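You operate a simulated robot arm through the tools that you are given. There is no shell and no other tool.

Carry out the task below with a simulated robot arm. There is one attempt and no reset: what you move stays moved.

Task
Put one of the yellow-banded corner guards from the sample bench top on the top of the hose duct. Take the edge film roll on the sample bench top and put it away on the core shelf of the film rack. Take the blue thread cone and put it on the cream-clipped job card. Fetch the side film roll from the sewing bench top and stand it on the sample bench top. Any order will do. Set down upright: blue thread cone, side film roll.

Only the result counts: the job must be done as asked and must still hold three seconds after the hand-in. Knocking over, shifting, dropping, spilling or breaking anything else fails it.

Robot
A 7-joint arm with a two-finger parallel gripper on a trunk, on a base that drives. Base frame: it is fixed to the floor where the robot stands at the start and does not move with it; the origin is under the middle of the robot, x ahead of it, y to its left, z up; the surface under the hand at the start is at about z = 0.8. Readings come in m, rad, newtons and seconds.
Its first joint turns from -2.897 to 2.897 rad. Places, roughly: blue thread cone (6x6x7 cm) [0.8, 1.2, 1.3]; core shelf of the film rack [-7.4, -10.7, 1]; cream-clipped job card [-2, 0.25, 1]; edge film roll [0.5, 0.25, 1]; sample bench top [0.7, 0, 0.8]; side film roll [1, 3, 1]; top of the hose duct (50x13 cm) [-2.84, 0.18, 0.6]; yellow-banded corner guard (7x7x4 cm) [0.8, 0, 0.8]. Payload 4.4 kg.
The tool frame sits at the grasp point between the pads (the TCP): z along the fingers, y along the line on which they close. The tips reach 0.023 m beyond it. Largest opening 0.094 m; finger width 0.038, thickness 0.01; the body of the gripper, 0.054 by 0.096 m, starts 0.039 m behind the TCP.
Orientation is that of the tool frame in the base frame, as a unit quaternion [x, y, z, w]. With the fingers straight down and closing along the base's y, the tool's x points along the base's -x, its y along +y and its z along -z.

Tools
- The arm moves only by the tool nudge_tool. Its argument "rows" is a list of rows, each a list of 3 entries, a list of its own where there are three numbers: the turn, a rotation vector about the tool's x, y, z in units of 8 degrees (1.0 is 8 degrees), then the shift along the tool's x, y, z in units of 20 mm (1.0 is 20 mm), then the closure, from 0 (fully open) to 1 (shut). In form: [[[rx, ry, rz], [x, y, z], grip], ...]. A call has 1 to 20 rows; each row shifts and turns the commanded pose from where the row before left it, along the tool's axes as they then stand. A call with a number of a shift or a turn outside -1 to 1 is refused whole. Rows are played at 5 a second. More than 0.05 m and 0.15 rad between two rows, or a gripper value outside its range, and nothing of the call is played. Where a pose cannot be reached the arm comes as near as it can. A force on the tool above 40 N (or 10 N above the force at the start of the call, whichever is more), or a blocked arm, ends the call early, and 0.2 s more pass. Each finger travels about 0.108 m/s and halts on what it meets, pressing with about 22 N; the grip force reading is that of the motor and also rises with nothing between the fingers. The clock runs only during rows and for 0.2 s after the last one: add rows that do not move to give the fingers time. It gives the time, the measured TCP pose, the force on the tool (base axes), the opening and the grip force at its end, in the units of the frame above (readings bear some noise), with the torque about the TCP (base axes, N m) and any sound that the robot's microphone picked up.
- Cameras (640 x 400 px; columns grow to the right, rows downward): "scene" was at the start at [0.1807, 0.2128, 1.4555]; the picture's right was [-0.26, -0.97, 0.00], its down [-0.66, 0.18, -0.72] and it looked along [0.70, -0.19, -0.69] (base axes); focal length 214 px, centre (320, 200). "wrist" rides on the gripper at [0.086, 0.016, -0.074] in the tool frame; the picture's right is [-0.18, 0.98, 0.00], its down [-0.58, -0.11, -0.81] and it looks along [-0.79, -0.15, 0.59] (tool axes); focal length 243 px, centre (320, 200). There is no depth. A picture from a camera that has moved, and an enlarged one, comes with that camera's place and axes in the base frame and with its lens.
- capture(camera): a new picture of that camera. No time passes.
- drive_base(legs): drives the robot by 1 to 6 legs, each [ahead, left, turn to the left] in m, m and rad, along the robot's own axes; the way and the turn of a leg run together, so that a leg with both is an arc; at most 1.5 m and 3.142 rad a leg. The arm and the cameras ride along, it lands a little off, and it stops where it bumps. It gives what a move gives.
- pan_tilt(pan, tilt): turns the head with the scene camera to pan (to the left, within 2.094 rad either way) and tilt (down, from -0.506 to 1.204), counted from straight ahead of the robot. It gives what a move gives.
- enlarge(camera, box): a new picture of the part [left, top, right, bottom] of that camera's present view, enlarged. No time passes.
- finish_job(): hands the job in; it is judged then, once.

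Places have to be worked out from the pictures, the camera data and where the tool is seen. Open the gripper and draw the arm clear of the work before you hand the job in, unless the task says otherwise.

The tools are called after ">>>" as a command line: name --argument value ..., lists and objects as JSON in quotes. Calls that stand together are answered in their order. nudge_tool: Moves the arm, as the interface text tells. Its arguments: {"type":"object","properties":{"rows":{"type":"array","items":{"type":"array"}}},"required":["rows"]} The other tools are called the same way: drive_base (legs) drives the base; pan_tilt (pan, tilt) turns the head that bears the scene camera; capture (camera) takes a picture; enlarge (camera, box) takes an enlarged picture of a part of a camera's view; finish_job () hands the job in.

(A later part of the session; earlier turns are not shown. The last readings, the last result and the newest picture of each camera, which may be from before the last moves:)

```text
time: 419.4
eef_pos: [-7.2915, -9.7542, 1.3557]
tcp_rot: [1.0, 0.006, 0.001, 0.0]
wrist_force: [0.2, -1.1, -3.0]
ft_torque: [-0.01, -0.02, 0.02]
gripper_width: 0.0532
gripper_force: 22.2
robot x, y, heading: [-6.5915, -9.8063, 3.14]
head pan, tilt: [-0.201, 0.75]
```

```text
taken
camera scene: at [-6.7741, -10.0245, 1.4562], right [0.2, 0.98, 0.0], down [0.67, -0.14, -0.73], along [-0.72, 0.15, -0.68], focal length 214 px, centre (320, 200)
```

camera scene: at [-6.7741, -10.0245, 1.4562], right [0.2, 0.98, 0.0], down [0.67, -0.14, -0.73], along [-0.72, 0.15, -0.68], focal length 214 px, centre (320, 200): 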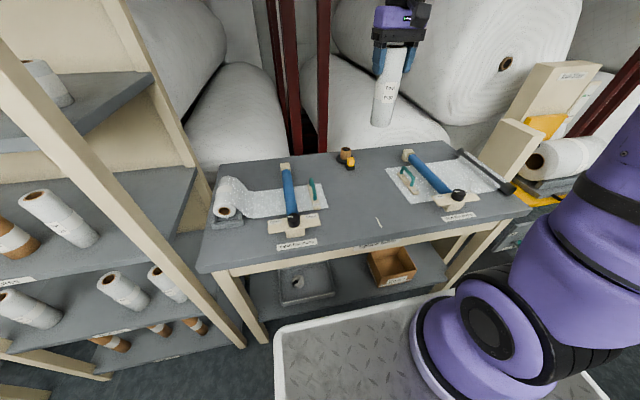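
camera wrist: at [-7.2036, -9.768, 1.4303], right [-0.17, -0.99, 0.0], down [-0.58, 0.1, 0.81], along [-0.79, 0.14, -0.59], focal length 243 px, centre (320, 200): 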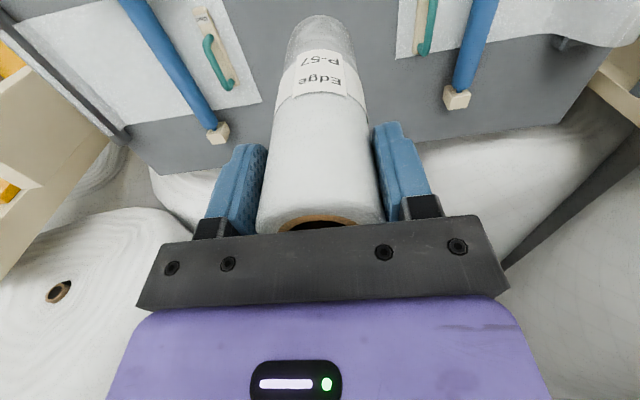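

Table height triangulates to z≈0.895, and the landing point is free on all sides. I lower the roll to about 2 cm above the table.

>>> nudge_tool --rows '[[[0, 0, 0], [0, 0, 0.5], 1], [[0, 0, 0], [0, 0, 1], 1], [[0, 0, 0], [0, 0, 1], 1], [[0, 0, 0], [0, 0, 1], 1], [[0, 0, 0], [0, 0, 1], 1], [[0, 0, 0], [0, 0, 1], 1], [[0, 0, 0], [0, 0, 1], 1], [[0, 0, 0], [0, 0, 1], 1], [[0, 0, 0], [0, 0, 1], 1], [[0, 0, 0], [0, 0, 1], 1], [[0, 0, 0], [0, 0, 1], 1], [[0, 0, 0], [0, 0, 1], 1], [[0, 0, 0], [0, 0, 1], 1], [[0, 0, 0], [0, 0, 1], 1], [[0, 0, 0], [0, 0, 0.8], 1], [[0, 0, 0], [0, 0, 0], 1]]'

>>> enlarge --camera "scene" --box '[260, 120, 460, 260]'

```text
time: 422.8
eef_pos: [-7.2902, -9.7538, 1.0701]
tcp_rot: [1.0, 0.006, 0.0, -0.001]
wrist_force: [0.5, -0.5, -1.8]
ft_torque: [-0.01, 0.01, -0.02]
gripper_width: 0.0533
gripper_force: 21.9
robot x, y, heading: [-6.5923, -9.8078, 3.142]
head pan, tilt: [-0.201, 0.75]
```

```text
2.86 times, centred on (360, 190) of scene
camera zoom: at [-6.774, -10.0246, 1.4562], right [0.2, 0.98, 0.0], down [0.67, -0.14, -0.73], along [-0.72, 0.15, -0.68], focal length 613 px, centre (206, 229)
```

zoom: 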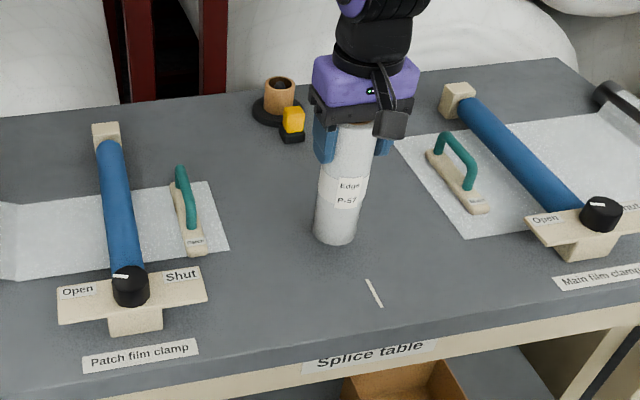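

The roll hangs over the free patch. I step down toward contact.

>>> nudge_tool --rows '[[[0, 0, 0], [0, 0, 0.4], 1], [[0, 0, 0], [0, 0, 0.4], 1], [[0, 0, 0], [0, 0, 0], 1]]'

>>> nudge_tool --rows '[[[0, 0, 0], [0, 0, 0.2], 1], [[0, 0, 0], [0, 0, 0], 1]]'

>>> nudge_tool --rows '[[[0, 0, 0], [0, 0, 0.15], 1], [[0, 0, 0], [0, 0, 0], 1]]'

>>> nudge_tool --rows '[[[0, 0, 0], [0, 0, 0.1], 1], [[0, 0, 0], [0, 0, 0], 1]]'

```text
time: 423.6
eef_pos: [-7.2908, -9.7541, 1.0547]
tcp_rot: [1.0, 0.006, 0.0, 0.001]
wrist_force: [0.2, -0.5, -3.7]
ft_torque: [0.02, -0.02, 0.0]
gripper_width: 0.0531
gripper_force: 22.0
robot x, y, heading: [-6.5944, -9.8069, 3.141]
head pan, tilt: [-0.201, 0.75]
```

```text
time: 424.2
eef_pos: [-7.2889, -9.755, 1.0493]
tcp_rot: [1.0, 0.006, 0.001, 0.0]
wrist_force: [0.3, 0.5, -2.3]
ft_torque: [0.0, 0.01, -0.03]
gripper_width: 0.0533
gripper_force: 22.4
robot x, y, heading: [-6.5929, -9.8029, 3.137]
head pan, tilt: [-0.201, 0.75]
```

```text
time: 424.8
eef_pos: [-7.2894, -9.7541, 1.0469]
tcp_rot: [1.0, 0.007, 0.0, 0.0]
wrist_force: [0.5, 0.2, -2.6]
ft_torque: [-0.03, 0.0, -0.02]
gripper_width: 0.0531
gripper_force: 22.1
robot x, y, heading: [-6.5882, -9.8077, 3.14]
head pan, tilt: [-0.201, 0.75]
```

```text
time: 425.4
eef_pos: [-7.2896, -9.7538, 1.0448]
tcp_rot: [1.0, 0.006, 0.001, 0.001]
wrist_force: [-0.2, -0.4, -2.2]
ft_torque: [0.01, -0.02, -0.01]
gripper_width: 0.0532
gripper_force: 22.1
robot x, y, heading: [-6.5935, -9.8079, 3.142]
head pan, tilt: [-0.201, 0.75]
```

No contact yet at z=1.045; I continue in 2 mm steps.

>>> nudge_tool --rows '[[[0, 0, 0], [0, 0, 0.1], 1], [[0, 0, 0], [0, 0, 0], 1]]'

>>> nudge_tool --rows '[[[0, 0, 0], [0, 0, 0.1], 1], [[0, 0, 0], [0, 0, 0], 1]]'

>>> nudge_tool --rows '[[[0, 0, 0], [0, 0, 0.1], 1], [[0, 0, 0], [0, 0, 0], 1]]'

>>> enlarge --camera "scene" --box '[310, 150, 430, 230]'

```text
time: 426.0
eef_pos: [-7.2891, -9.7534, 1.042]
tcp_rot: [1.0, 0.006, 0.0, 0.0]
wrist_force: [0.1, -0.2, -2.0]
ft_torque: [0.01, -0.02, -0.04]
gripper_width: 0.053
gripper_force: 22.5
robot x, y, heading: [-6.5897, -9.8038, 3.144]
head pan, tilt: [-0.201, 0.75]
```

```text
time: 426.6
eef_pos: [-7.289, -9.754, 1.0416]
tcp_rot: [1.0, 0.006, 0.0, 0.0]
wrist_force: [2.1, 0.3, 11.4]
ft_torque: [-0.06, -0.02, 0.0]
gripper_width: 0.0532
gripper_force: 22.3
robot x, y, heading: [-6.5928, -9.8055, 3.142]
head pan, tilt: [-0.201, 0.75]
```

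```text
time: 427.2
eef_pos: [-7.2897, -9.7533, 1.0403]
tcp_rot: [1.0, 0.006, 0.0, 0.0]
wrist_force: [-1.4, 0.3, 12.1]
ft_torque: [-0.09, 0.18, 0.02]
gripper_width: 0.0527
gripper_force: 21.8
robot x, y, heading: [-6.5932, -9.803, 3.135]
head pan, tilt: [-0.201, 0.75]
```

```text
5.00 times, centred on (370, 190) of scene
camera zoom: at [-6.7737, -10.0246, 1.4563], right [0.2, 0.98, 0.0], down [0.67, -0.14, -0.73], along [-0.72, 0.15, -0.68], focal length 1072 px, centre (70, 250)
```

zoom: 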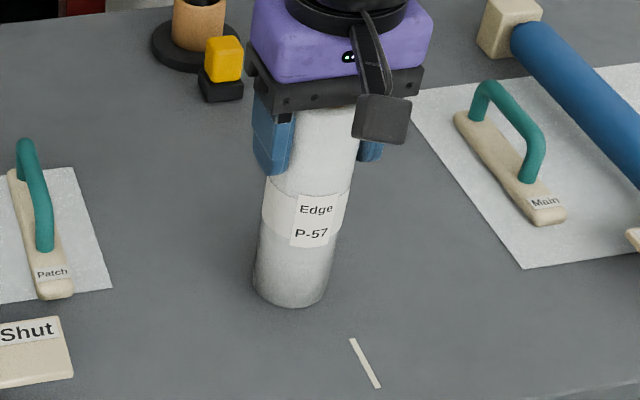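

On the table (z≈0.90). I ease off 1.5 mm and open the fingers.

>>> nudge_tool --rows '[[[0, 0, 0], [0, 0, -0.08], 1], [[0, 0, 0], [0, 0, 0], 1]]'

>>> nudge_tool --rows '[[[0, 0, 0], [0, 0, 0], 0.42], [[0, 0, 0], [0, 0, 0], 0.4], [[0, 0, 0], [0, 0, 0], 0.35], [[0, 0, 0], [0, 0, 0], 0.3], [[0, 0, 0], [0, 0, 0], 0.2], [[0, 0, 0], [0, 0, 0], 0.1], [[0, 0, 0], [0, 0, 0], 0.1]]'

>>> capture --camera "wrist"

```text
time: 427.8
eef_pos: [-7.2904, -9.7533, 1.0398]
tcp_rot: [1.0, 0.007, 0.0, 0.0]
wrist_force: [1.5, 0.0, -3.0]
ft_torque: [-0.05, -0.03, 0.02]
gripper_width: 0.0532
gripper_force: 22.4
robot x, y, heading: [-6.5955, -9.8038, 3.137]
head pan, tilt: [-0.201, 0.75]
```

```text
time: 429.4
eef_pos: [-7.2898, -9.7534, 1.0405]
tcp_rot: [1.0, 0.006, -0.001, 0.0]
wrist_force: [0.8, 1.0, -0.4]
ft_torque: [0.01, -0.02, 0.0]
gripper_width: 0.0845
gripper_force: 0.0
robot x, y, heading: [-6.592, -9.8048, 3.141]
head pan, tilt: [-0.201, 0.75]
```

```text
taken
camera wrist: at [-7.2033, -9.768, 1.1152], right [-0.17, -0.99, 0.0], down [-0.58, 0.1, 0.81], along [-0.79, 0.14, -0.59], focal length 243 px, centre (320, 200)
```

wrist: 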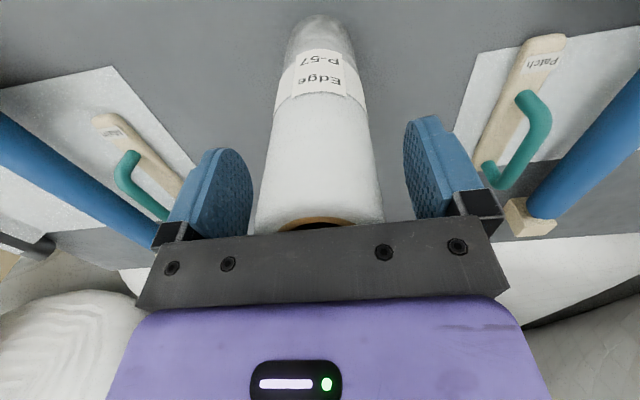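

The roll stands free on the splice table (z≈0.90). I raise the tool clear, back the base up 0.31 m, and test a small pitch so I can regrip the roll from the side.

>>> nudge_tool --rows '[[[0, 0, 0], [0, 0, -0.5], 0.1], [[0, 0, 0], [0, 0, -1], 0.1], [[0, 0, 0], [0, 0, -1], 0.1], [[0, 0, 0], [0, 0, -1], 0.1], [[0, 0, 0], [0, 0, -1], 0], [[0, 0, 0], [0, 0, -1], 0], [[0, 0, 0], [0, 0, -1], 0], [[0, 0, 0], [0, 0, -1], 0], [[0, 0, 0], [0, 0, -1], 0], [[0, 0, 0], [0, 0, -1], 0], [[0, 0, 0], [0, 0, -1], 0], [[0, 0, 0], [0, 0, -1], 0], [[0, 0, 0], [0, 0, -1], 0], [[0, 0, 0], [0, 0, 0], 0]]'

>>> drive_base --legs '[[-0.31, 0, 0]]'

>>> nudge_tool --rows '[[[0, -0.5, 0], [-0.82, 0, 0.03], 0], [[0, -0.5, 0], [-0.82, 0, 0.09], 0], [[0, -0.5, 0], [-0.81, 0, 0.14], 0], [[0, 0, 0], [0, 0, 0], 0]]'

>>> capture --camera "scene"

```text
time: 432.4
eef_pos: [-7.2896, -9.7537, 1.2923]
tcp_rot: [1.0, 0.006, 0.0, 0.0]
wrist_force: [0.5, 0.3, -0.8]
ft_torque: [0.0, -0.02, -0.03]
gripper_width: 0.0938
gripper_force: 0.1
robot x, y, heading: [-6.5947, -9.8077, 3.142]
head pan, tilt: [-0.201, 0.75]
```

```text
time: 434.5
eef_pos: [-6.9731, -9.7566, 1.2929]
tcp_rot: [1.0, 0.007, 0.0, 0.0]
wrist_force: [1.4, 0.1, 0.1]
ft_torque: [0.0, 0.0, -0.01]
gripper_width: 0.0939
gripper_force: 0.1
robot x, y, heading: [-6.2726, -9.8054, 3.146]
head pan, tilt: [-0.201, 0.75]
```

```text
time: 435.5
eef_pos: [-7.0201, -9.7568, 1.2897]
tcp_rot: [0.994, 0.007, -0.105, 0.0]
wrist_force: [-0.5, -0.2, 0.0]
ft_torque: [-0.02, -0.04, 0.0]
gripper_width: 0.0939
gripper_force: 0.0
robot x, y, heading: [-6.2756, -9.8083, 3.14]
head pan, tilt: [-0.201, 0.75]
```

```text
taken
camera scene: at [-6.4563, -10.0252, 1.4562], right [0.2, 0.98, 0.0], down [0.67, -0.14, -0.73], along [-0.72, 0.15, -0.68], focal length 214 px, centre (320, 200)
```

scene: 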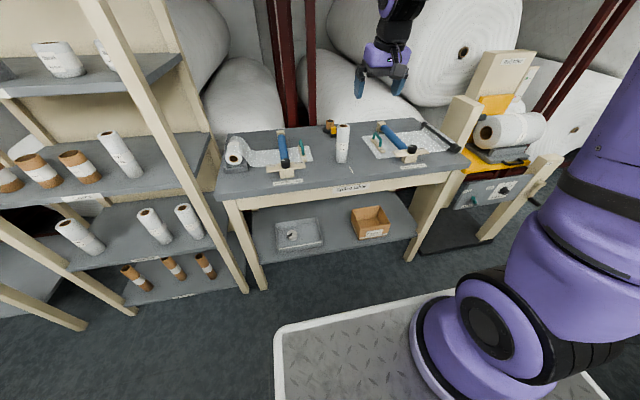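

Pitch direction is right (tool leans forward 12°). I continue pitching to 56° while extending forward at z≈1.29.

>>> nudge_tool --rows '[[[0, -0.5, 0], [-0.8, 0, 0.2], 0], [[0, -0.5, 0], [-0.78, 0, 0.25], 0], [[0, -0.5, 0], [-0.76, 0, 0.31], 0], [[0, -0.5, 0], [-0.74, 0, 0.36], 0], [[0, -0.5, 0], [-0.71, 0, 0.41], 0], [[0, -0.5, 0], [-0.68, 0, 0.46], 0], [[0, 0, 0], [0, 0, 0], 0]]'

>>> nudge_tool --rows '[[[0, -0.5, 0], [-0.65, 0, 0.51], 0], [[0, -0.5, 0], [-0.61, 0, 0.55], 0], [[0, -0.5, 0], [-0.57, 0, 0.59], 0], [[0, -0.5, 0], [-0.53, 0, 0.63], 0], [[0, -0.5, 0], [-0.48, 0, 0.67], 0], [[0, 0, 0], [0, 0, 0], 0]]'

>>> capture --camera "wrist"

>>> capture --camera "scene"

```text
time: 437.1
eef_pos: [-7.12, -9.7583, 1.2869]
tcp_rot: [0.951, 0.008, -0.309, 0.003]
wrist_force: [0.3, 0.0, -0.1]
ft_torque: [0.02, 0.02, -0.02]
gripper_width: 0.0939
gripper_force: 0.1
robot x, y, heading: [-6.2731, -9.8084, 3.144]
head pan, tilt: [-0.201, 0.75]
```

```text
time: 438.5
eef_pos: [-7.2033, -9.7591, 1.2843]
tcp_rot: [0.883, 0.005, -0.469, 0.002]
wrist_force: [-1.1, 0.7, -0.8]
ft_torque: [-0.01, -0.04, -0.01]
gripper_width: 0.094
gripper_force: 0.1
robot x, y, heading: [-6.2763, -9.8095, 3.144]
head pan, tilt: [-0.201, 0.75]
```

```text
taken
camera wrist: at [-7.0929, -9.7729, 1.2533], right [-0.09, -0.98, 0.15], down [0.34, 0.11, 0.93], along [-0.94, 0.14, 0.33], focal length 243 px, centre (320, 200)
```

wrist: 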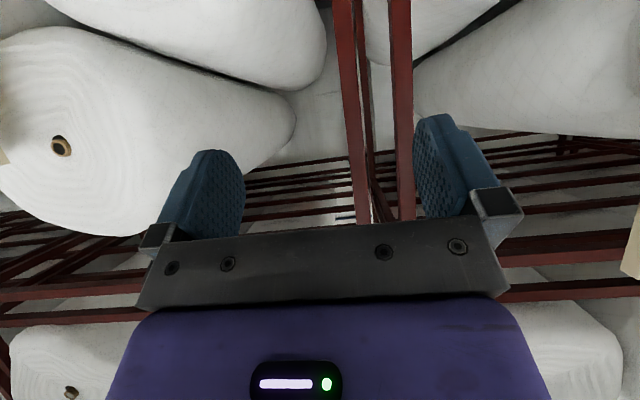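

```text
taken
camera scene: at [-6.4563, -10.0252, 1.4562], right [0.2, 0.98, 0.0], down [0.67, -0.14, -0.73], along [-0.72, 0.15, -0.68], focal length 214 px, centre (320, 200)
```

scene: 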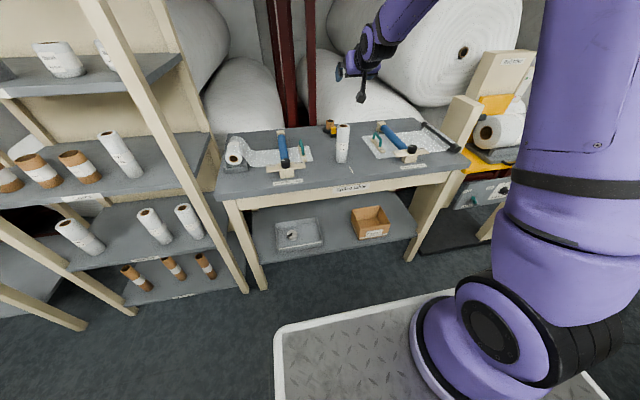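

Pitched to 56° as intended. I zoom on the roll with the scene camera to confirm its position before descending.

>>> enlarge --camera "scene" --box '[280, 40, 440, 190]'

```text
2.67 times, centred on (360, 115) of scene
camera zoom: at [-6.4563, -10.0252, 1.4562], right [0.2, 0.98, 0.0], down [0.67, -0.14, -0.73], along [-0.72, 0.15, -0.68], focal length 572 px, centre (213, 427)
```

zoom: 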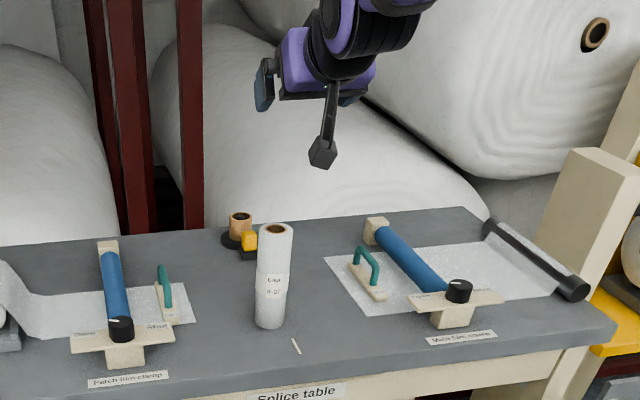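

Roll position agrees with where I released it (−7.288, −9.7535). I move forward to x≈−7.262 and descend to z≈1.12, just above the roll's top, then check alignment.

>>> nudge_tool --rows '[[[0, 0, 0], [-0.55, -0.09, 0.81], 0], [[0, 0, 0], [-0.55, -0.09, 0.81], 0], [[0, 0, 0], [-0.54, -0.09, 0.81], 0], [[0, 0, 0], [0.85, 0, 0.573], 0], [[0, 0, 0], [0.85, 0, 0.573], 0], [[0, 0, 0], [0.85, 0, 0.573], 0], [[0, 0, 0], [0.85, 0, 0.573], 0], [[0, 0, 0], [0.85, 0, 0.573], 0], [[0, 0, 0], [0.85, 0, 0.573], 0], [[0, 0, 0], [0.85, 0, 0.573], 0], [[0, 0, 0], [0.85, 0, 0.573], 0], [[0, 0, 0], [0, 0, 0], 0]]'

>>> enlarge --camera "scene" --box '[280, 90, 440, 190]'

>>> capture --camera "wrist"

```text
time: 441.1
eef_pos: [-7.2616, -9.7541, 1.1186]
tcp_rot: [0.883, 0.006, -0.469, 0.003]
wrist_force: [-0.4, -0.9, 0.6]
ft_torque: [0.05, 0.04, 0.01]
gripper_width: 0.0941
gripper_force: 0.1
robot x, y, heading: [-6.2761, -9.8077, 3.141]
head pan, tilt: [-0.201, 0.75]
```

```text
4.00 times, centred on (360, 140) of scene
camera zoom: at [-6.4563, -10.0252, 1.4562], right [0.2, 0.98, 0.0], down [0.67, -0.14, -0.73], along [-0.72, 0.15, -0.68], focal length 858 px, centre (160, 440)
```

zoom: 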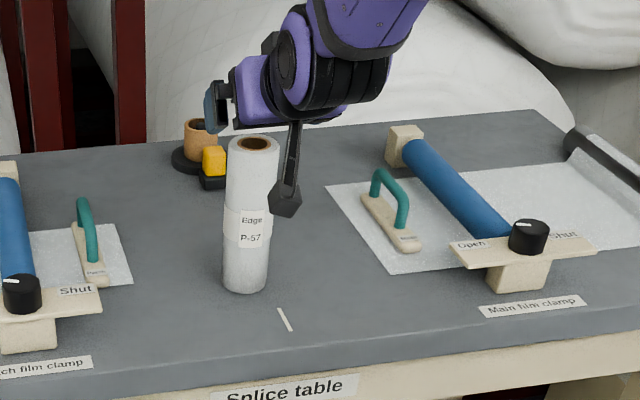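

```text
taken
camera wrist: at [-7.1517, -9.7672, 1.0895], right [-0.09, -0.98, 0.15], down [0.34, 0.11, 0.93], along [-0.94, 0.14, 0.33], focal length 243 px, centre (320, 200)
```

wrist: 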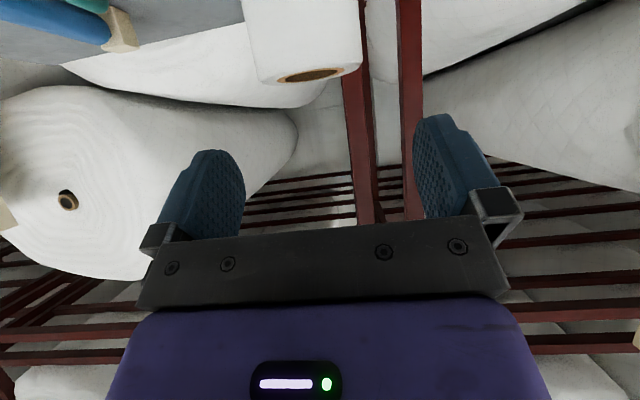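

The wrist view shows the roll top 4 mm off-centre in y; I correct that and descend to z≈1.03 alongside the roll, then move in 1.6 cm.

>>> nudge_tool --rows '[[[0, 0, 0], [0.734, -0.1, 0.496], 0], [[0, 0, 0], [0.734, -0.1, 0.496], 0], [[0, 0, 0], [0.734, 0, 0.496], 0], [[0, 0, 0], [0.734, 0, 0.496], 0], [[0, 0, 0], [0.734, 0, 0.496], 0], [[0, 0, 0], [0, 0, 0], 0]]'

>>> capture --camera "wrist"

>>> enlarge --camera "scene" --box '[300, 100, 420, 190]'

```text
time: 442.5
eef_pos: [-7.261, -9.7509, 1.0314]
tcp_rot: [0.883, 0.006, -0.47, 0.002]
wrist_force: [0.3, 0.2, 0.2]
ft_torque: [0.0, 0.02, 0.02]
gripper_width: 0.0941
gripper_force: 0.1
robot x, y, heading: [-6.2755, -9.804, 3.144]
head pan, tilt: [-0.201, 0.75]
```

```text
taken
camera wrist: at [-7.1517, -9.7653, 1.0008], right [-0.09, -0.98, 0.15], down [0.34, 0.11, 0.93], along [-0.94, 0.14, 0.33], focal length 243 px, centre (320, 200)
```

wrist: 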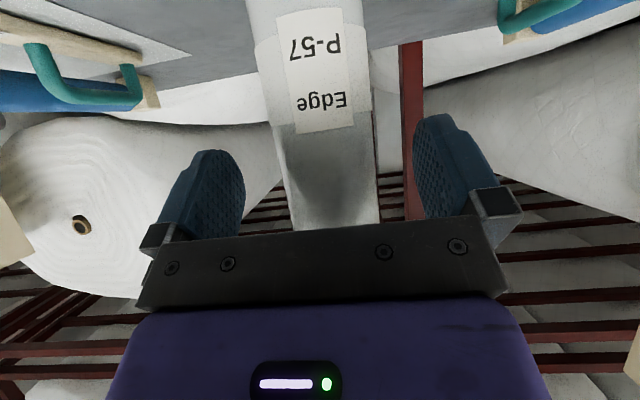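

```text
4.44 times, centred on (360, 145) of scene
camera zoom: at [-6.4563, -10.0252, 1.4562], right [0.2, 0.98, 0.0], down [0.67, -0.14, -0.73], along [-0.72, 0.15, -0.68], focal length 953 px, centre (142, 444)
```

zoom: 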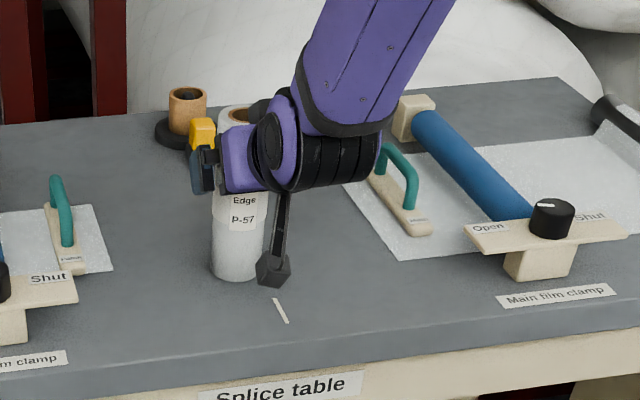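

The roll is centred between the fingers. I move in 1.6 cm and close gently.

>>> nudge_tool --rows '[[[0, 0, 0], [-0.23, 0.05, 0.34], 0], [[0, 0, 0], [-0.23, 0.05, 0.34], 0], [[0, 0, 0], [0, 0, 0], 0.15], [[0, 0, 0], [0, 0, 0], 0.25], [[0, 0, 0], [0, 0, 0], 0.3], [[0, 0, 0], [0, 0, 0], 0.35], [[0, 0, 0], [0, 0, 0], 0.4], [[0, 0, 0], [0, 0, 0], 0.45], [[0, 0, 0], [0, 0, 0], 0.7], [[0, 0, 0], [0, 0, 0], 1], [[0, 0, 0], [0, 0, 0], 1], [[0, 0, 0], [0, 0, 0], 1]]'

>>> capture --camera "wrist"

>>> enlarge --camera "scene" --box '[300, 100, 420, 190]'

```text
time: 445.1
eef_pos: [-7.2783, -9.7541, 1.0307]
tcp_rot: [0.883, 0.006, -0.469, 0.003]
wrist_force: [-1.0, -0.9, -0.1]
ft_torque: [0.01, 0.03, -0.01]
gripper_width: 0.053
gripper_force: 22.0
robot x, y, heading: [-6.2742, -9.8013, 3.143]
head pan, tilt: [-0.201, 0.75]
```

```text
taken
camera wrist: at [-7.1677, -9.7671, 1.001], right [-0.09, -0.98, 0.15], down [0.34, 0.11, 0.93], along [-0.94, 0.14, 0.33], focal length 243 px, centre (320, 200)
```

wrist: 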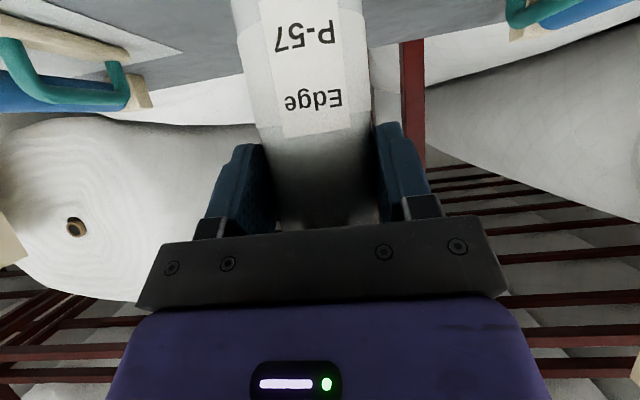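

```text
4.44 times, centred on (360, 145) of scene
camera zoom: at [-6.4563, -10.0253, 1.4562], right [0.2, 0.98, 0.0], down [0.67, -0.14, -0.73], along [-0.72, 0.15, -0.68], focal length 953 px, centre (142, 444)
```

zoom: 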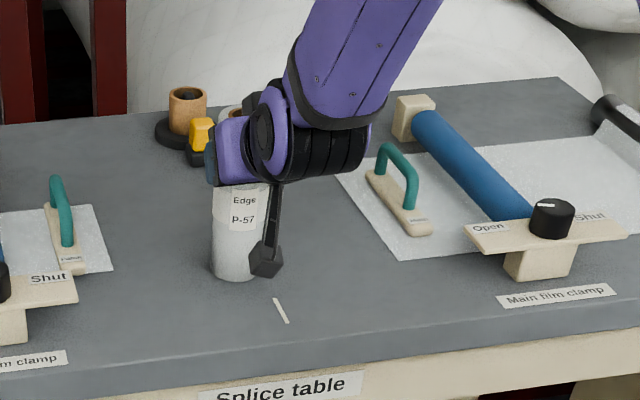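

Side grip holds (53 mm). I lift the roll straight up to z≈1.25.

>>> nudge_tool --rows '[[[0, 0, 0], [-0.25, 0, -0.17], 1], [[0, 0, 0], [-0.5, 0, -0.34], 1], [[0, 0, 0], [-0.83, 0, -0.56], 1], [[0, 0, 0], [-0.83, 0, -0.56], 1], [[0, 0, 0], [-0.83, 0, -0.56], 1], [[0, 0, 0], [-0.83, 0, -0.56], 1], [[0, 0, 0], [-0.83, 0, -0.56], 1], [[0, 0, 0], [-0.83, 0, -0.56], 1], [[0, 0, 0], [-0.83, 0, -0.56], 1], [[0, 0, 0], [-0.83, 0, -0.56], 1], [[0, 0, 0], [-0.83, 0, -0.56], 1], [[0, 0, 0], [-0.83, 0, -0.56], 1], [[0, 0, 0], [0, 0, 0], 1]]'

>>> capture --camera "wrist"

>>> capture --camera "scene"

```text
time: 447.9
eef_pos: [-7.2786, -9.7526, 1.2481]
tcp_rot: [0.883, 0.006, -0.468, 0.003]
wrist_force: [-0.5, 0.1, -2.4]
ft_torque: [0.0, -0.02, -0.02]
gripper_width: 0.053
gripper_force: 22.2
robot x, y, heading: [-6.2752, -9.8054, 3.144]
head pan, tilt: [-0.201, 0.75]
```

```text
taken
camera wrist: at [-7.1678, -9.7662, 1.2176], right [-0.09, -0.98, 0.15], down [0.34, 0.11, 0.93], along [-0.94, 0.14, 0.33], focal length 243 px, centre (320, 200)
```

wrist: 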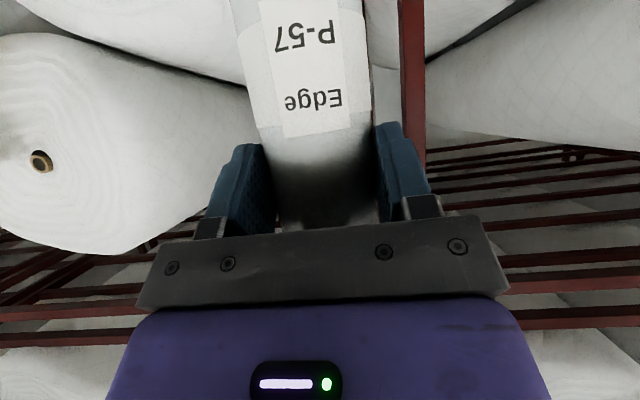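

```text
taken
camera scene: at [-6.4565, -10.0252, 1.4562], right [0.2, 0.98, 0.0], down [0.67, -0.14, -0.73], along [-0.72, 0.15, -0.68], focal length 214 px, centre (320, 200)
```

scene: 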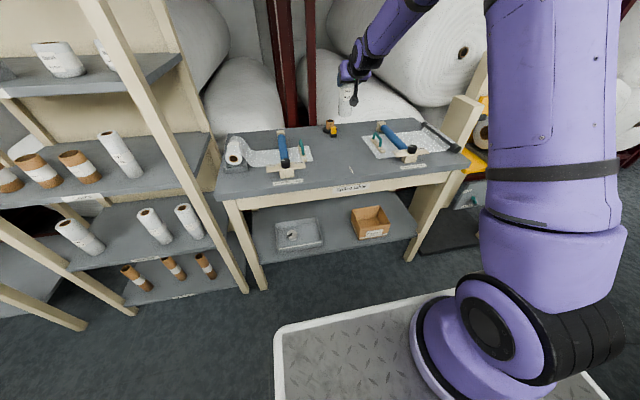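

Roll is upright in the side grip. I retract it 0.18 m toward the robot, back up 0.12 m, and strafe left to the rack.

>>> nudge_tool --rows '[[[0, 0, 0], [0.28, 0, -0.41], 1], [[0, 0, 0], [0.56, 0, -0.83], 1], [[0, 0, 0], [0.56, 0, -0.83], 1], [[0, 0, 0], [0.56, 0, -0.83], 1], [[0, 0, 0], [0.56, 0, -0.83], 1], [[0, 0, 0], [0.56, 0, -0.83], 1], [[0, 0, 0], [0.56, 0, -0.83], 1], [[0, 0, 0], [0.56, 0, -0.83], 1], [[0, 0, 0], [0.56, 0, -0.83], 1], [[0, 0, 0], [0.28, 0, -0.41], 1], [[0, 0, 0], [0, 0, 0], 1]]'

>>> drive_base --legs '[[-0.12, 0, 0], [0, 0.78, 0]]'

>>> pan_tilt --pan 0.0 --tilt 0.5

>>> capture --camera "scene"

>>> capture --camera "wrist"

```text
time: 450.3
eef_pos: [-7.0984, -9.7507, 1.2486]
tcp_rot: [0.883, 0.006, -0.469, 0.003]
wrist_force: [-0.5, 0.6, -1.7]
ft_torque: [0.01, 0.02, 0.0]
gripper_width: 0.0532
gripper_force: 22.1
robot x, y, heading: [-6.2764, -9.8019, 3.144]
head pan, tilt: [-0.201, 0.75]
```

```text
time: 455.4
eef_pos: [-6.9743, -10.5424, 1.2486]
tcp_rot: [0.883, 0.011, -0.469, 0.005]
wrist_force: [0.4, 0.1, -1.0]
ft_torque: [0.0, -0.04, 0.02]
gripper_width: 0.0532
gripper_force: 21.6
robot x, y, heading: [-6.1522, -10.5898, -3.134]
head pan, tilt: [-0.201, 0.75]
```

```text
time: 456.1
eef_pos: [-6.9736, -10.5432, 1.2483]
tcp_rot: [0.883, 0.011, -0.469, 0.005]
wrist_force: [-0.6, -0.1, -2.9]
ft_torque: [0.02, 0.0, -0.02]
gripper_width: 0.0531
gripper_force: 21.9
robot x, y, heading: [-6.1509, -10.5896, -3.132]
head pan, tilt: [0.0, 0.499]
```

```text
taken
camera scene: at [-6.3399, -10.8276, 1.4781], right [-0.01, 1.0, 0.0], down [0.48, 0.0, -0.88], along [-0.88, -0.01, -0.48], focal length 214 px, centre (320, 200)
```

scene: 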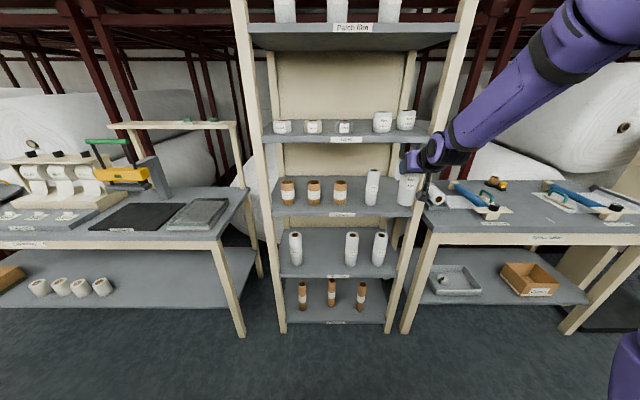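

```text
taken
camera wrist: at [-6.8639, -10.5554, 1.218], right [-0.08, -0.99, 0.15], down [0.34, 0.12, 0.93], along [-0.94, 0.13, 0.33], focal length 243 px, centre (320, 200)
```

wrist: 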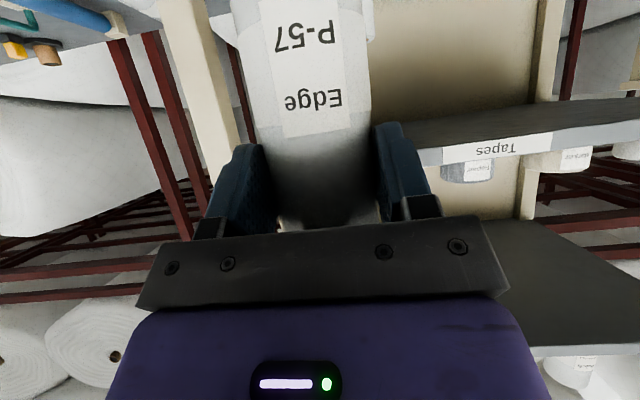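

I'm in front of the rack. I zoom in on the Cores shelf to measure the free slot at its right end.

>>> enlarge --camera "scene" --box '[250, 100, 450, 240]'

```text
2.86 times, centred on (350, 170) of scene
camera zoom: at [-6.3399, -10.8276, 1.4781], right [-0.01, 1.0, 0.0], down [0.48, 0.0, -0.88], along [-0.88, -0.01, -0.48], focal length 613 px, centre (234, 286)
```

zoom: 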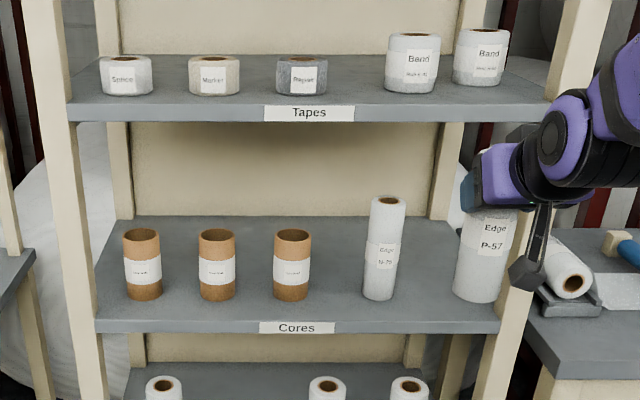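

Free slot on the Cores shelf: between the N‑75 roll (right side y≈−10.583) and the post (y≈−10.445), so I aim for y≈−10.514. I lower to z≈1.17 and shift right in front of the shelf first.

>>> nudge_tool --rows '[[[0, 0, 0], [0.81, -0.4, 0.545], 1], [[0, 0, 0], [0.81, -0.4, 0.545], 1], [[0, 0, 0], [0.81, -0.4, 0.545], 1], [[0, 0, 0], [0.81, -0.4, 0.545], 1], [[0, 0, 0], [0, 0, 0], 1]]'

>>> capture --camera "wrist"

>>> enlarge --camera "scene" --box '[330, 110, 450, 230]'

```text
time: 457.3
eef_pos: [-6.9751, -10.5109, 1.1689]
tcp_rot: [0.883, 0.011, -0.469, 0.006]
wrist_force: [-0.9, -1.6, -1.9]
ft_torque: [-0.01, -0.01, 0.01]
gripper_width: 0.0531
gripper_force: 22.2
robot x, y, heading: [-6.153, -10.5956, -3.135]
head pan, tilt: [0.0, 0.499]
```

```text
taken
camera wrist: at [-6.864, -10.5236, 1.1396], right [-0.08, -0.99, 0.15], down [0.34, 0.12, 0.93], along [-0.94, 0.13, 0.33], focal length 243 px, centre (320, 200)
```

wrist: 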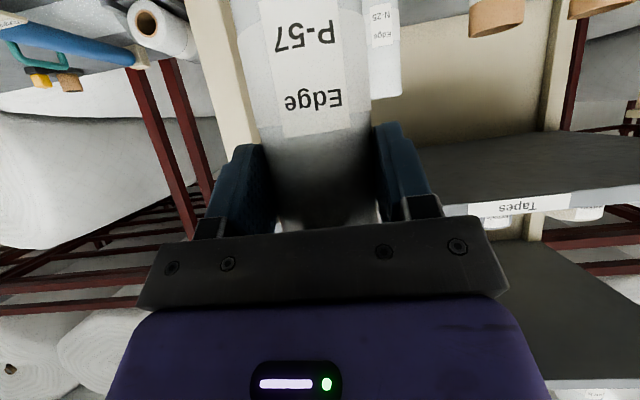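

```text
3.33 times, centred on (390, 170) of scene
camera zoom: at [-6.3398, -10.8277, 1.4782], right [-0.01, 1.0, 0.0], down [0.48, 0.0, -0.88], along [-0.88, -0.01, -0.48], focal length 715 px, centre (87, 300)
```

zoom: 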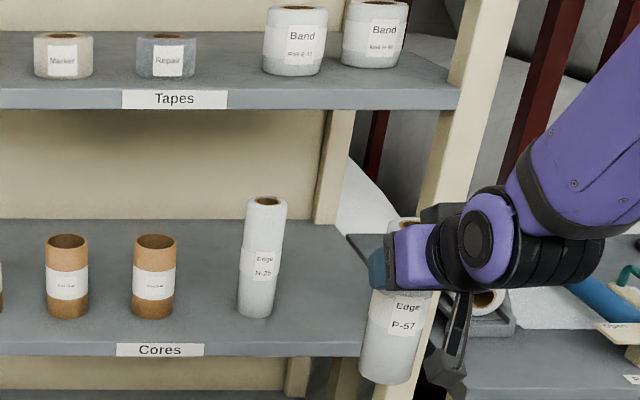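

The slot centre is y≈−10.5145 (gap −10.579…−10.45), and the roll's base (z≈1.038) clears the shelf. I move forward 10 cm toward the slot and check.

>>> nudge_tool --rows '[[[0, 0, 0], [-0.28, 0, 0.41], 1], [[0, 0, 0], [-0.56, 0, 0.83], 1], [[0, 0, 0], [-0.56, 0, 0.83], 1], [[0, 0, 0], [-0.56, 0, 0.83], 1], [[0, 0, 0], [-0.56, 0, 0.83], 1], [[0, 0, 0], [-0.28, 0, 0.41], 1], [[0, 0, 0], [0, 0, 0], 1]]'

>>> capture --camera "wrist"

>>> enlarge --camera "scene" --box '[330, 110, 450, 230]'

```text
time: 458.9
eef_pos: [-7.0751, -10.5161, 1.1699]
tcp_rot: [0.883, 0.011, -0.469, 0.005]
wrist_force: [0.3, 0.8, -1.4]
ft_torque: [-0.04, 0.0, 0.03]
gripper_width: 0.0529
gripper_force: 22.6
robot x, y, heading: [-6.1479, -10.5893, -3.129]
head pan, tilt: [0.0, 0.499]
```

```text
taken
camera wrist: at [-6.965, -10.5274, 1.1398], right [-0.08, -0.99, 0.15], down [0.34, 0.12, 0.93], along [-0.94, 0.13, 0.33], focal length 243 px, centre (320, 200)
```

wrist: 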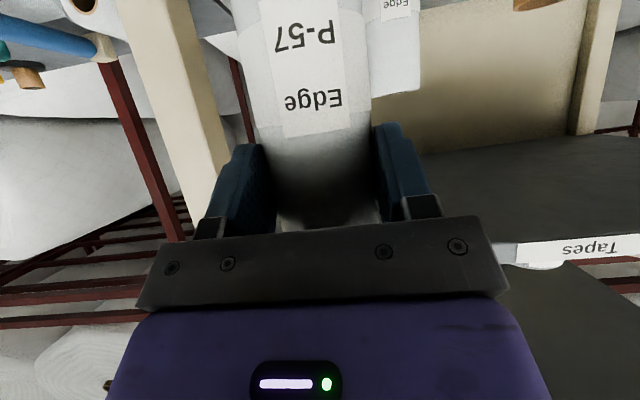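

```text
3.33 times, centred on (390, 170) of scene
camera zoom: at [-6.3398, -10.8276, 1.4782], right [-0.01, 1.0, 0.0], down [0.48, 0.0, -0.88], along [-0.88, -0.01, -0.48], focal length 715 px, centre (87, 300)
```

zoom: 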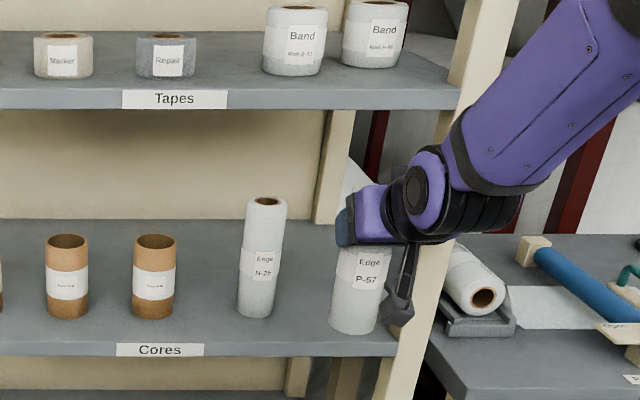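

Aligned: the roll passes the post with ~3 cm to spare. I insert another 8.5 cm at the same height.

>>> nudge_tool --rows '[[[0, 0, 0], [-0.28, 0, 0.41], 1], [[0, 0, 0], [-0.56, 0, 0.83], 1], [[0, 0, 0], [-0.56, 0, 0.83], 1], [[0, 0, 0], [-0.56, 0, 0.83], 1], [[0, 0, 0], [-0.42, 0, 0.62], 1], [[0, 0, 0], [0, 0, 0], 1]]'

>>> capture --camera "wrist"

>>> enlarge --camera "scene" --box '[330, 110, 450, 230]'

```text
time: 460.3
eef_pos: [-7.1604, -10.5156, 1.1692]
tcp_rot: [0.883, 0.011, -0.469, 0.006]
wrist_force: [-0.2, -0.1, -2.6]
ft_torque: [-0.03, -0.01, 0.0]
gripper_width: 0.0528
gripper_force: 22.0
robot x, y, heading: [-6.1523, -10.5871, -3.135]
head pan, tilt: [0.0, 0.499]
```

```text
taken
camera wrist: at [-7.0501, -10.5278, 1.14], right [-0.08, -0.99, 0.15], down [0.34, 0.12, 0.93], along [-0.94, 0.13, 0.33], focal length 243 px, centre (320, 200)
```

wrist: 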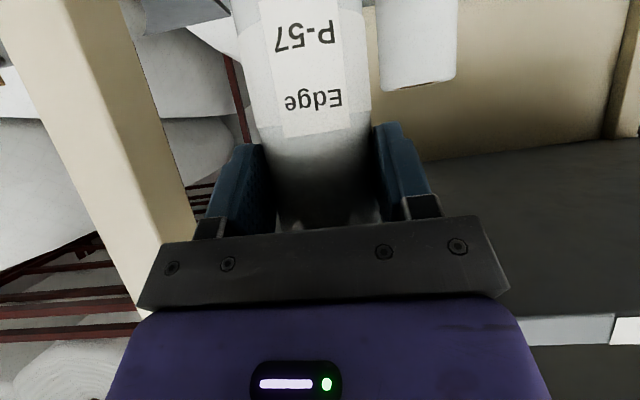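

```text
3.33 times, centred on (390, 170) of scene
camera zoom: at [-6.3399, -10.8276, 1.4782], right [-0.01, 1.0, 0.0], down [0.48, 0.0, -0.88], along [-0.88, -0.01, -0.48], focal length 715 px, centre (87, 300)
```

zoom: 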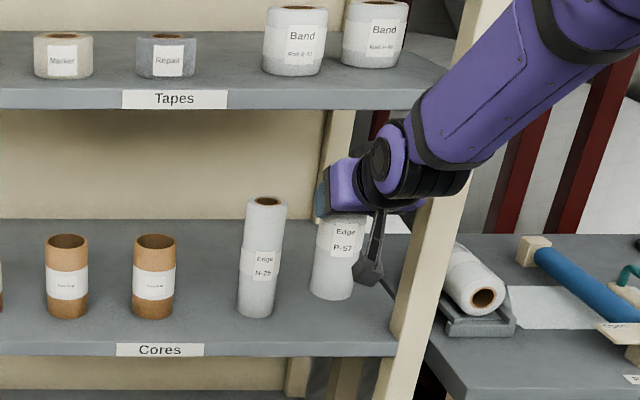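

The roll is inside over the slot between N‑25 and the post. I lower 2.5 cm, then in small steps until contact.

>>> nudge_tool --rows '[[[0, 0, 0], [0.52, 0, 0.35], 1], [[0, 0, 0], [0.52, 0, 0.35], 1], [[0, 0, 0], [0, 0, 0], 1]]'

>>> nudge_tool --rows '[[[0, 0, 0], [0.166, 0, 0.112], 1], [[0, 0, 0], [0, 0, 0], 1]]'

>>> nudge_tool --rows '[[[0, 0, 0], [0.124, 0, 0.084], 1], [[0, 0, 0], [0, 0, 0], 1]]'

>>> enlarge --camera "scene" --box '[330, 110, 450, 230]'

```text
time: 461.1
eef_pos: [-7.1601, -10.5158, 1.1456]
tcp_rot: [0.883, 0.009, -0.469, 0.004]
wrist_force: [-0.1, 0.5, -2.0]
ft_torque: [0.01, -0.04, 0.0]
gripper_width: 0.0532
gripper_force: 22.0
robot x, y, heading: [-6.1521, -10.5881, -3.13]
head pan, tilt: [0.0, 0.499]
```

```text
time: 461.7
eef_pos: [-7.1603, -10.5156, 1.1412]
tcp_rot: [0.883, 0.01, -0.47, 0.005]
wrist_force: [0.1, 0.6, -2.2]
ft_torque: [-0.03, 0.02, 0.02]
gripper_width: 0.0533
gripper_force: 21.5
robot x, y, heading: [-6.1541, -10.589, -3.127]
head pan, tilt: [0.0, 0.499]
```

```text
time: 462.3
eef_pos: [-7.1609, -10.5148, 1.1382]
tcp_rot: [0.883, 0.009, -0.47, 0.004]
wrist_force: [0.3, 0.9, -2.4]
ft_torque: [0.02, -0.05, -0.02]
gripper_width: 0.0533
gripper_force: 21.9
robot x, y, heading: [-6.1527, -10.5875, -3.133]
head pan, tilt: [0.0, 0.499]
```

```text
3.33 times, centred on (390, 170) of scene
camera zoom: at [-6.3399, -10.8276, 1.4782], right [-0.01, 1.0, 0.0], down [0.48, 0.0, -0.88], along [-0.88, -0.01, -0.48], focal length 715 px, centre (87, 300)
```

zoom: 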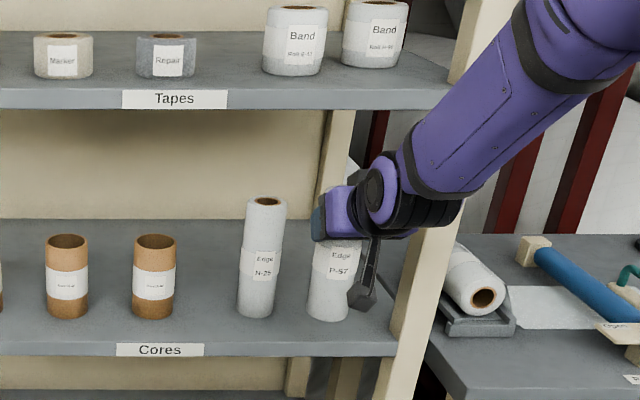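

Almost down. I continue in 2–3 mm steps watching the force.

>>> nudge_tool --rows '[[[0, 0, 0], [0.124, 0, 0.084], 1], [[0, 0, 0], [0, 0, 0], 1]]'

>>> nudge_tool --rows '[[[0, 0, 0], [0.083, 0, 0.056], 1], [[0, 0, 0], [0, 0, 0], 1]]'

>>> nudge_tool --rows '[[[0, 0, 0], [0.083, 0, 0.056], 1], [[0, 0, 0], [0, 0, 0], 1]]'

```text
time: 462.9
eef_pos: [-7.16, -10.515, 1.1356]
tcp_rot: [0.883, 0.011, -0.47, 0.005]
wrist_force: [-0.4, 0.6, -2.8]
ft_torque: [0.0, -0.04, -0.01]
gripper_width: 0.0532
gripper_force: 21.7
robot x, y, heading: [-6.1479, -10.5929, -3.129]
head pan, tilt: [0.0, 0.499]
```

```text
time: 463.5
eef_pos: [-7.1598, -10.5143, 1.1329]
tcp_rot: [0.883, 0.01, -0.469, 0.005]
wrist_force: [-0.6, 0.3, -2.1]
ft_torque: [-0.03, -0.03, 0.03]
gripper_width: 0.0528
gripper_force: 22.2
robot x, y, heading: [-6.1533, -10.5874, -3.13]
head pan, tilt: [0.0, 0.499]
```

```text
time: 464.1
eef_pos: [-7.1603, -10.5164, 1.1304]
tcp_rot: [0.883, 0.011, -0.469, 0.005]
wrist_force: [-0.5, -0.4, -2.2]
ft_torque: [0.03, -0.03, 0.03]
gripper_width: 0.0533
gripper_force: 22.1
robot x, y, heading: [-6.1503, -10.5916, -3.128]
head pan, tilt: [0.0, 0.499]
```

>>> nudge_tool --rows '[[[0, 0, 0], [0.083, 0, 0.056], 1], [[0, 0, 0], [0, 0, 0], 1]]'

>>> nudge_tool --rows '[[[0, 0, 0], [0.05, 0, 0.034], 1], [[0, 0, 0], [0, 0, 0], 1]]'

>>> enlarge --camera "scene" --box '[330, 110, 450, 230]'

```text
time: 464.7
eef_pos: [-7.1609, -10.5164, 1.1292]
tcp_rot: [0.884, 0.011, -0.468, 0.006]
wrist_force: [-0.6, 0.6, -2.4]
ft_torque: [0.0, -0.04, -0.01]
gripper_width: 0.053
gripper_force: 22.0
robot x, y, heading: [-6.153, -10.5932, -3.129]
head pan, tilt: [0.0, 0.499]
```

```text
time: 465.3
eef_pos: [-7.1604, -10.5161, 1.1278]
tcp_rot: [0.883, 0.01, -0.469, 0.005]
wrist_force: [0.3, 0.1, -2.2]
ft_torque: [-0.01, -0.04, -0.01]
gripper_width: 0.0531
gripper_force: 22.6
robot x, y, heading: [-6.152, -10.5891, -3.128]
head pan, tilt: [0.0, 0.499]
```

```text
3.33 times, centred on (390, 170) of scene
camera zoom: at [-6.3399, -10.8276, 1.4782], right [-0.01, 1.0, 0.0], down [0.48, 0.0, -0.88], along [-0.88, -0.01, -0.48], focal length 715 px, centre (87, 300)
```

zoom: 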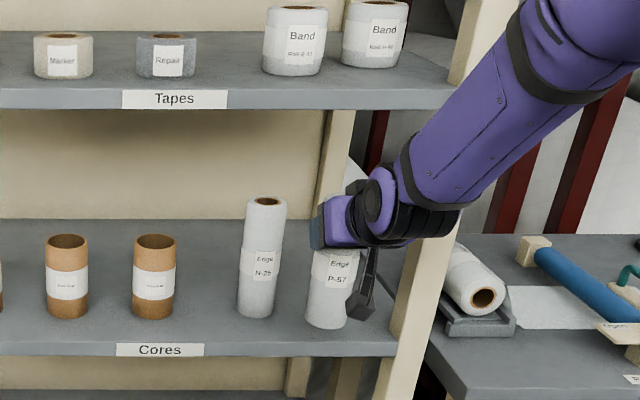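

No contact yet; shelf is a bit lower than assumed. I continue stepping down.

>>> nudge_tool --rows '[[[0, 0, 0], [0.083, 0, 0.056], 1], [[0, 0, 0], [0, 0, 0], 1]]'

>>> nudge_tool --rows '[[[0, 0, 0], [0.083, 0, 0.056], 1], [[0, 0, 0], [0, 0, 0], 1]]'

>>> nudge_tool --rows '[[[0, 0, 0], [0.083, 0, 0.056], 1], [[0, 0, 0], [0, 0, 0], 1]]'

```text
time: 465.9
eef_pos: [-7.1587, -10.5143, 1.1256]
tcp_rot: [0.883, 0.011, -0.469, 0.005]
wrist_force: [0.4, 0.8, -2.4]
ft_torque: [-0.01, -0.02, -0.01]
gripper_width: 0.0529
gripper_force: 21.6
robot x, y, heading: [-6.153, -10.5906, -3.128]
head pan, tilt: [0.0, 0.499]
```

```text
time: 466.5
eef_pos: [-7.159, -10.515, 1.1229]
tcp_rot: [0.883, 0.011, -0.47, 0.005]
wrist_force: [-0.4, 0.9, -1.8]
ft_torque: [0.01, -0.03, 0.01]
gripper_width: 0.0532
gripper_force: 21.7
robot x, y, heading: [-6.1525, -10.59, -3.132]
head pan, tilt: [0.0, 0.499]
```

```text
time: 467.1
eef_pos: [-7.1592, -10.5148, 1.1222]
tcp_rot: [0.883, 0.01, -0.469, 0.004]
wrist_force: [-1.2, -0.1, -2.3]
ft_torque: [-0.04, -0.05, 0.02]
gripper_width: 0.0532
gripper_force: 22.1
robot x, y, heading: [-6.1532, -10.5896, -3.133]
head pan, tilt: [0.0, 0.499]
```

>>> nudge_tool --rows '[[[0, 0, 0], [0.083, 0, 0.056], 1], [[0, 0, 0], [0, 0, 0], 1]]'

>>> nudge_tool --rows '[[[0, 0, 0], [0.083, 0, 0.056], 1], [[0, 0, 0], [0, 0, 0], 1]]'

>>> enlarge --camera "scene" --box '[350, 150, 430, 220]'

```text
time: 467.7
eef_pos: [-7.1593, -10.5154, 1.1188]
tcp_rot: [0.883, 0.01, -0.469, 0.004]
wrist_force: [-0.7, -0.2, -2.9]
ft_torque: [-0.03, -0.04, 0.0]
gripper_width: 0.0531
gripper_force: 22.4
robot x, y, heading: [-6.1542, -10.5902, -3.128]
head pan, tilt: [0.0, 0.499]
```

```text
time: 468.3
eef_pos: [-7.1603, -10.5152, 1.1174]
tcp_rot: [0.883, 0.011, -0.468, 0.005]
wrist_force: [0.4, -0.1, -2.2]
ft_torque: [-0.01, -0.03, 0.02]
gripper_width: 0.0532
gripper_force: 21.8
robot x, y, heading: [-6.1502, -10.5899, -3.129]
head pan, tilt: [0.0, 0.499]
```

```text
5.71 times, centred on (390, 185) of scene
camera zoom: at [-6.3399, -10.8276, 1.4782], right [-0.01, 1.0, 0.0], down [0.48, 0.0, -0.88], along [-0.88, -0.01, -0.48], focal length 1226 px, centre (-80, 286)
```

zoom: 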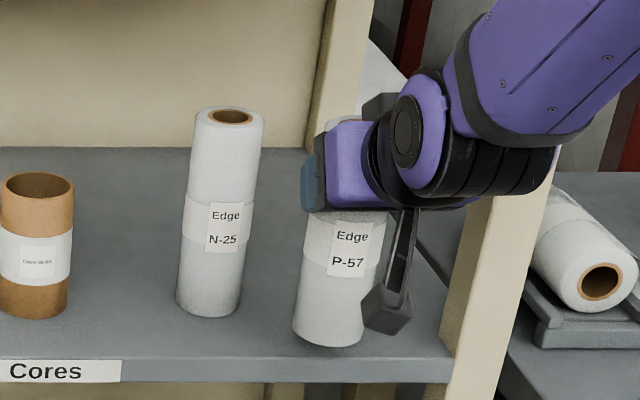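

From the N‑25 roll's apparent size the shelf is at z≈0.98, about 6 mm below the roll's base. I continue down in 2 mm steps.

>>> nudge_tool --rows '[[[0, 0, 0], [0.083, 0, 0.056], 1], [[0, 0, 0], [0.083, 0, 0.056], 1], [[0, 0, 0], [0, 0, 0], 1]]'

>>> nudge_tool --rows '[[[0, 0, 0], [0.083, 0, 0.056], 1], [[0, 0, 0], [0, 0, 0], 1]]'

>>> nudge_tool --rows '[[[0, 0, 0], [0.083, 0, 0.056], 1], [[0, 0, 0], [0, 0, 0], 1]]'

```text
time: 469.1
eef_pos: [-7.1588, -10.5156, 1.1123]
tcp_rot: [0.883, 0.01, -0.469, 0.005]
wrist_force: [0.0, -0.4, -3.1]
ft_torque: [-0.02, -0.04, -0.01]
gripper_width: 0.0529
gripper_force: 22.0
robot x, y, heading: [-6.1524, -10.5919, -3.129]
head pan, tilt: [0.0, 0.499]
```

```text
time: 469.7
eef_pos: [-7.1589, -10.5146, 1.1118]
tcp_rot: [0.883, 0.01, -0.469, 0.005]
wrist_force: [-0.3, -0.2, -2.7]
ft_torque: [-0.03, 0.0, 0.05]
gripper_width: 0.0533
gripper_force: 21.5
robot x, y, heading: [-6.1497, -10.5878, -3.133]
head pan, tilt: [0.0, 0.499]
```

```text
time: 470.3
eef_pos: [-7.159, -10.5149, 1.1085]
tcp_rot: [0.883, 0.011, -0.47, 0.006]
wrist_force: [-0.3, 0.2, -1.9]
ft_torque: [-0.01, -0.03, -0.02]
gripper_width: 0.0532
gripper_force: 22.4
robot x, y, heading: [-6.15, -10.5915, -3.131]
head pan, tilt: [0.0, 0.499]
```

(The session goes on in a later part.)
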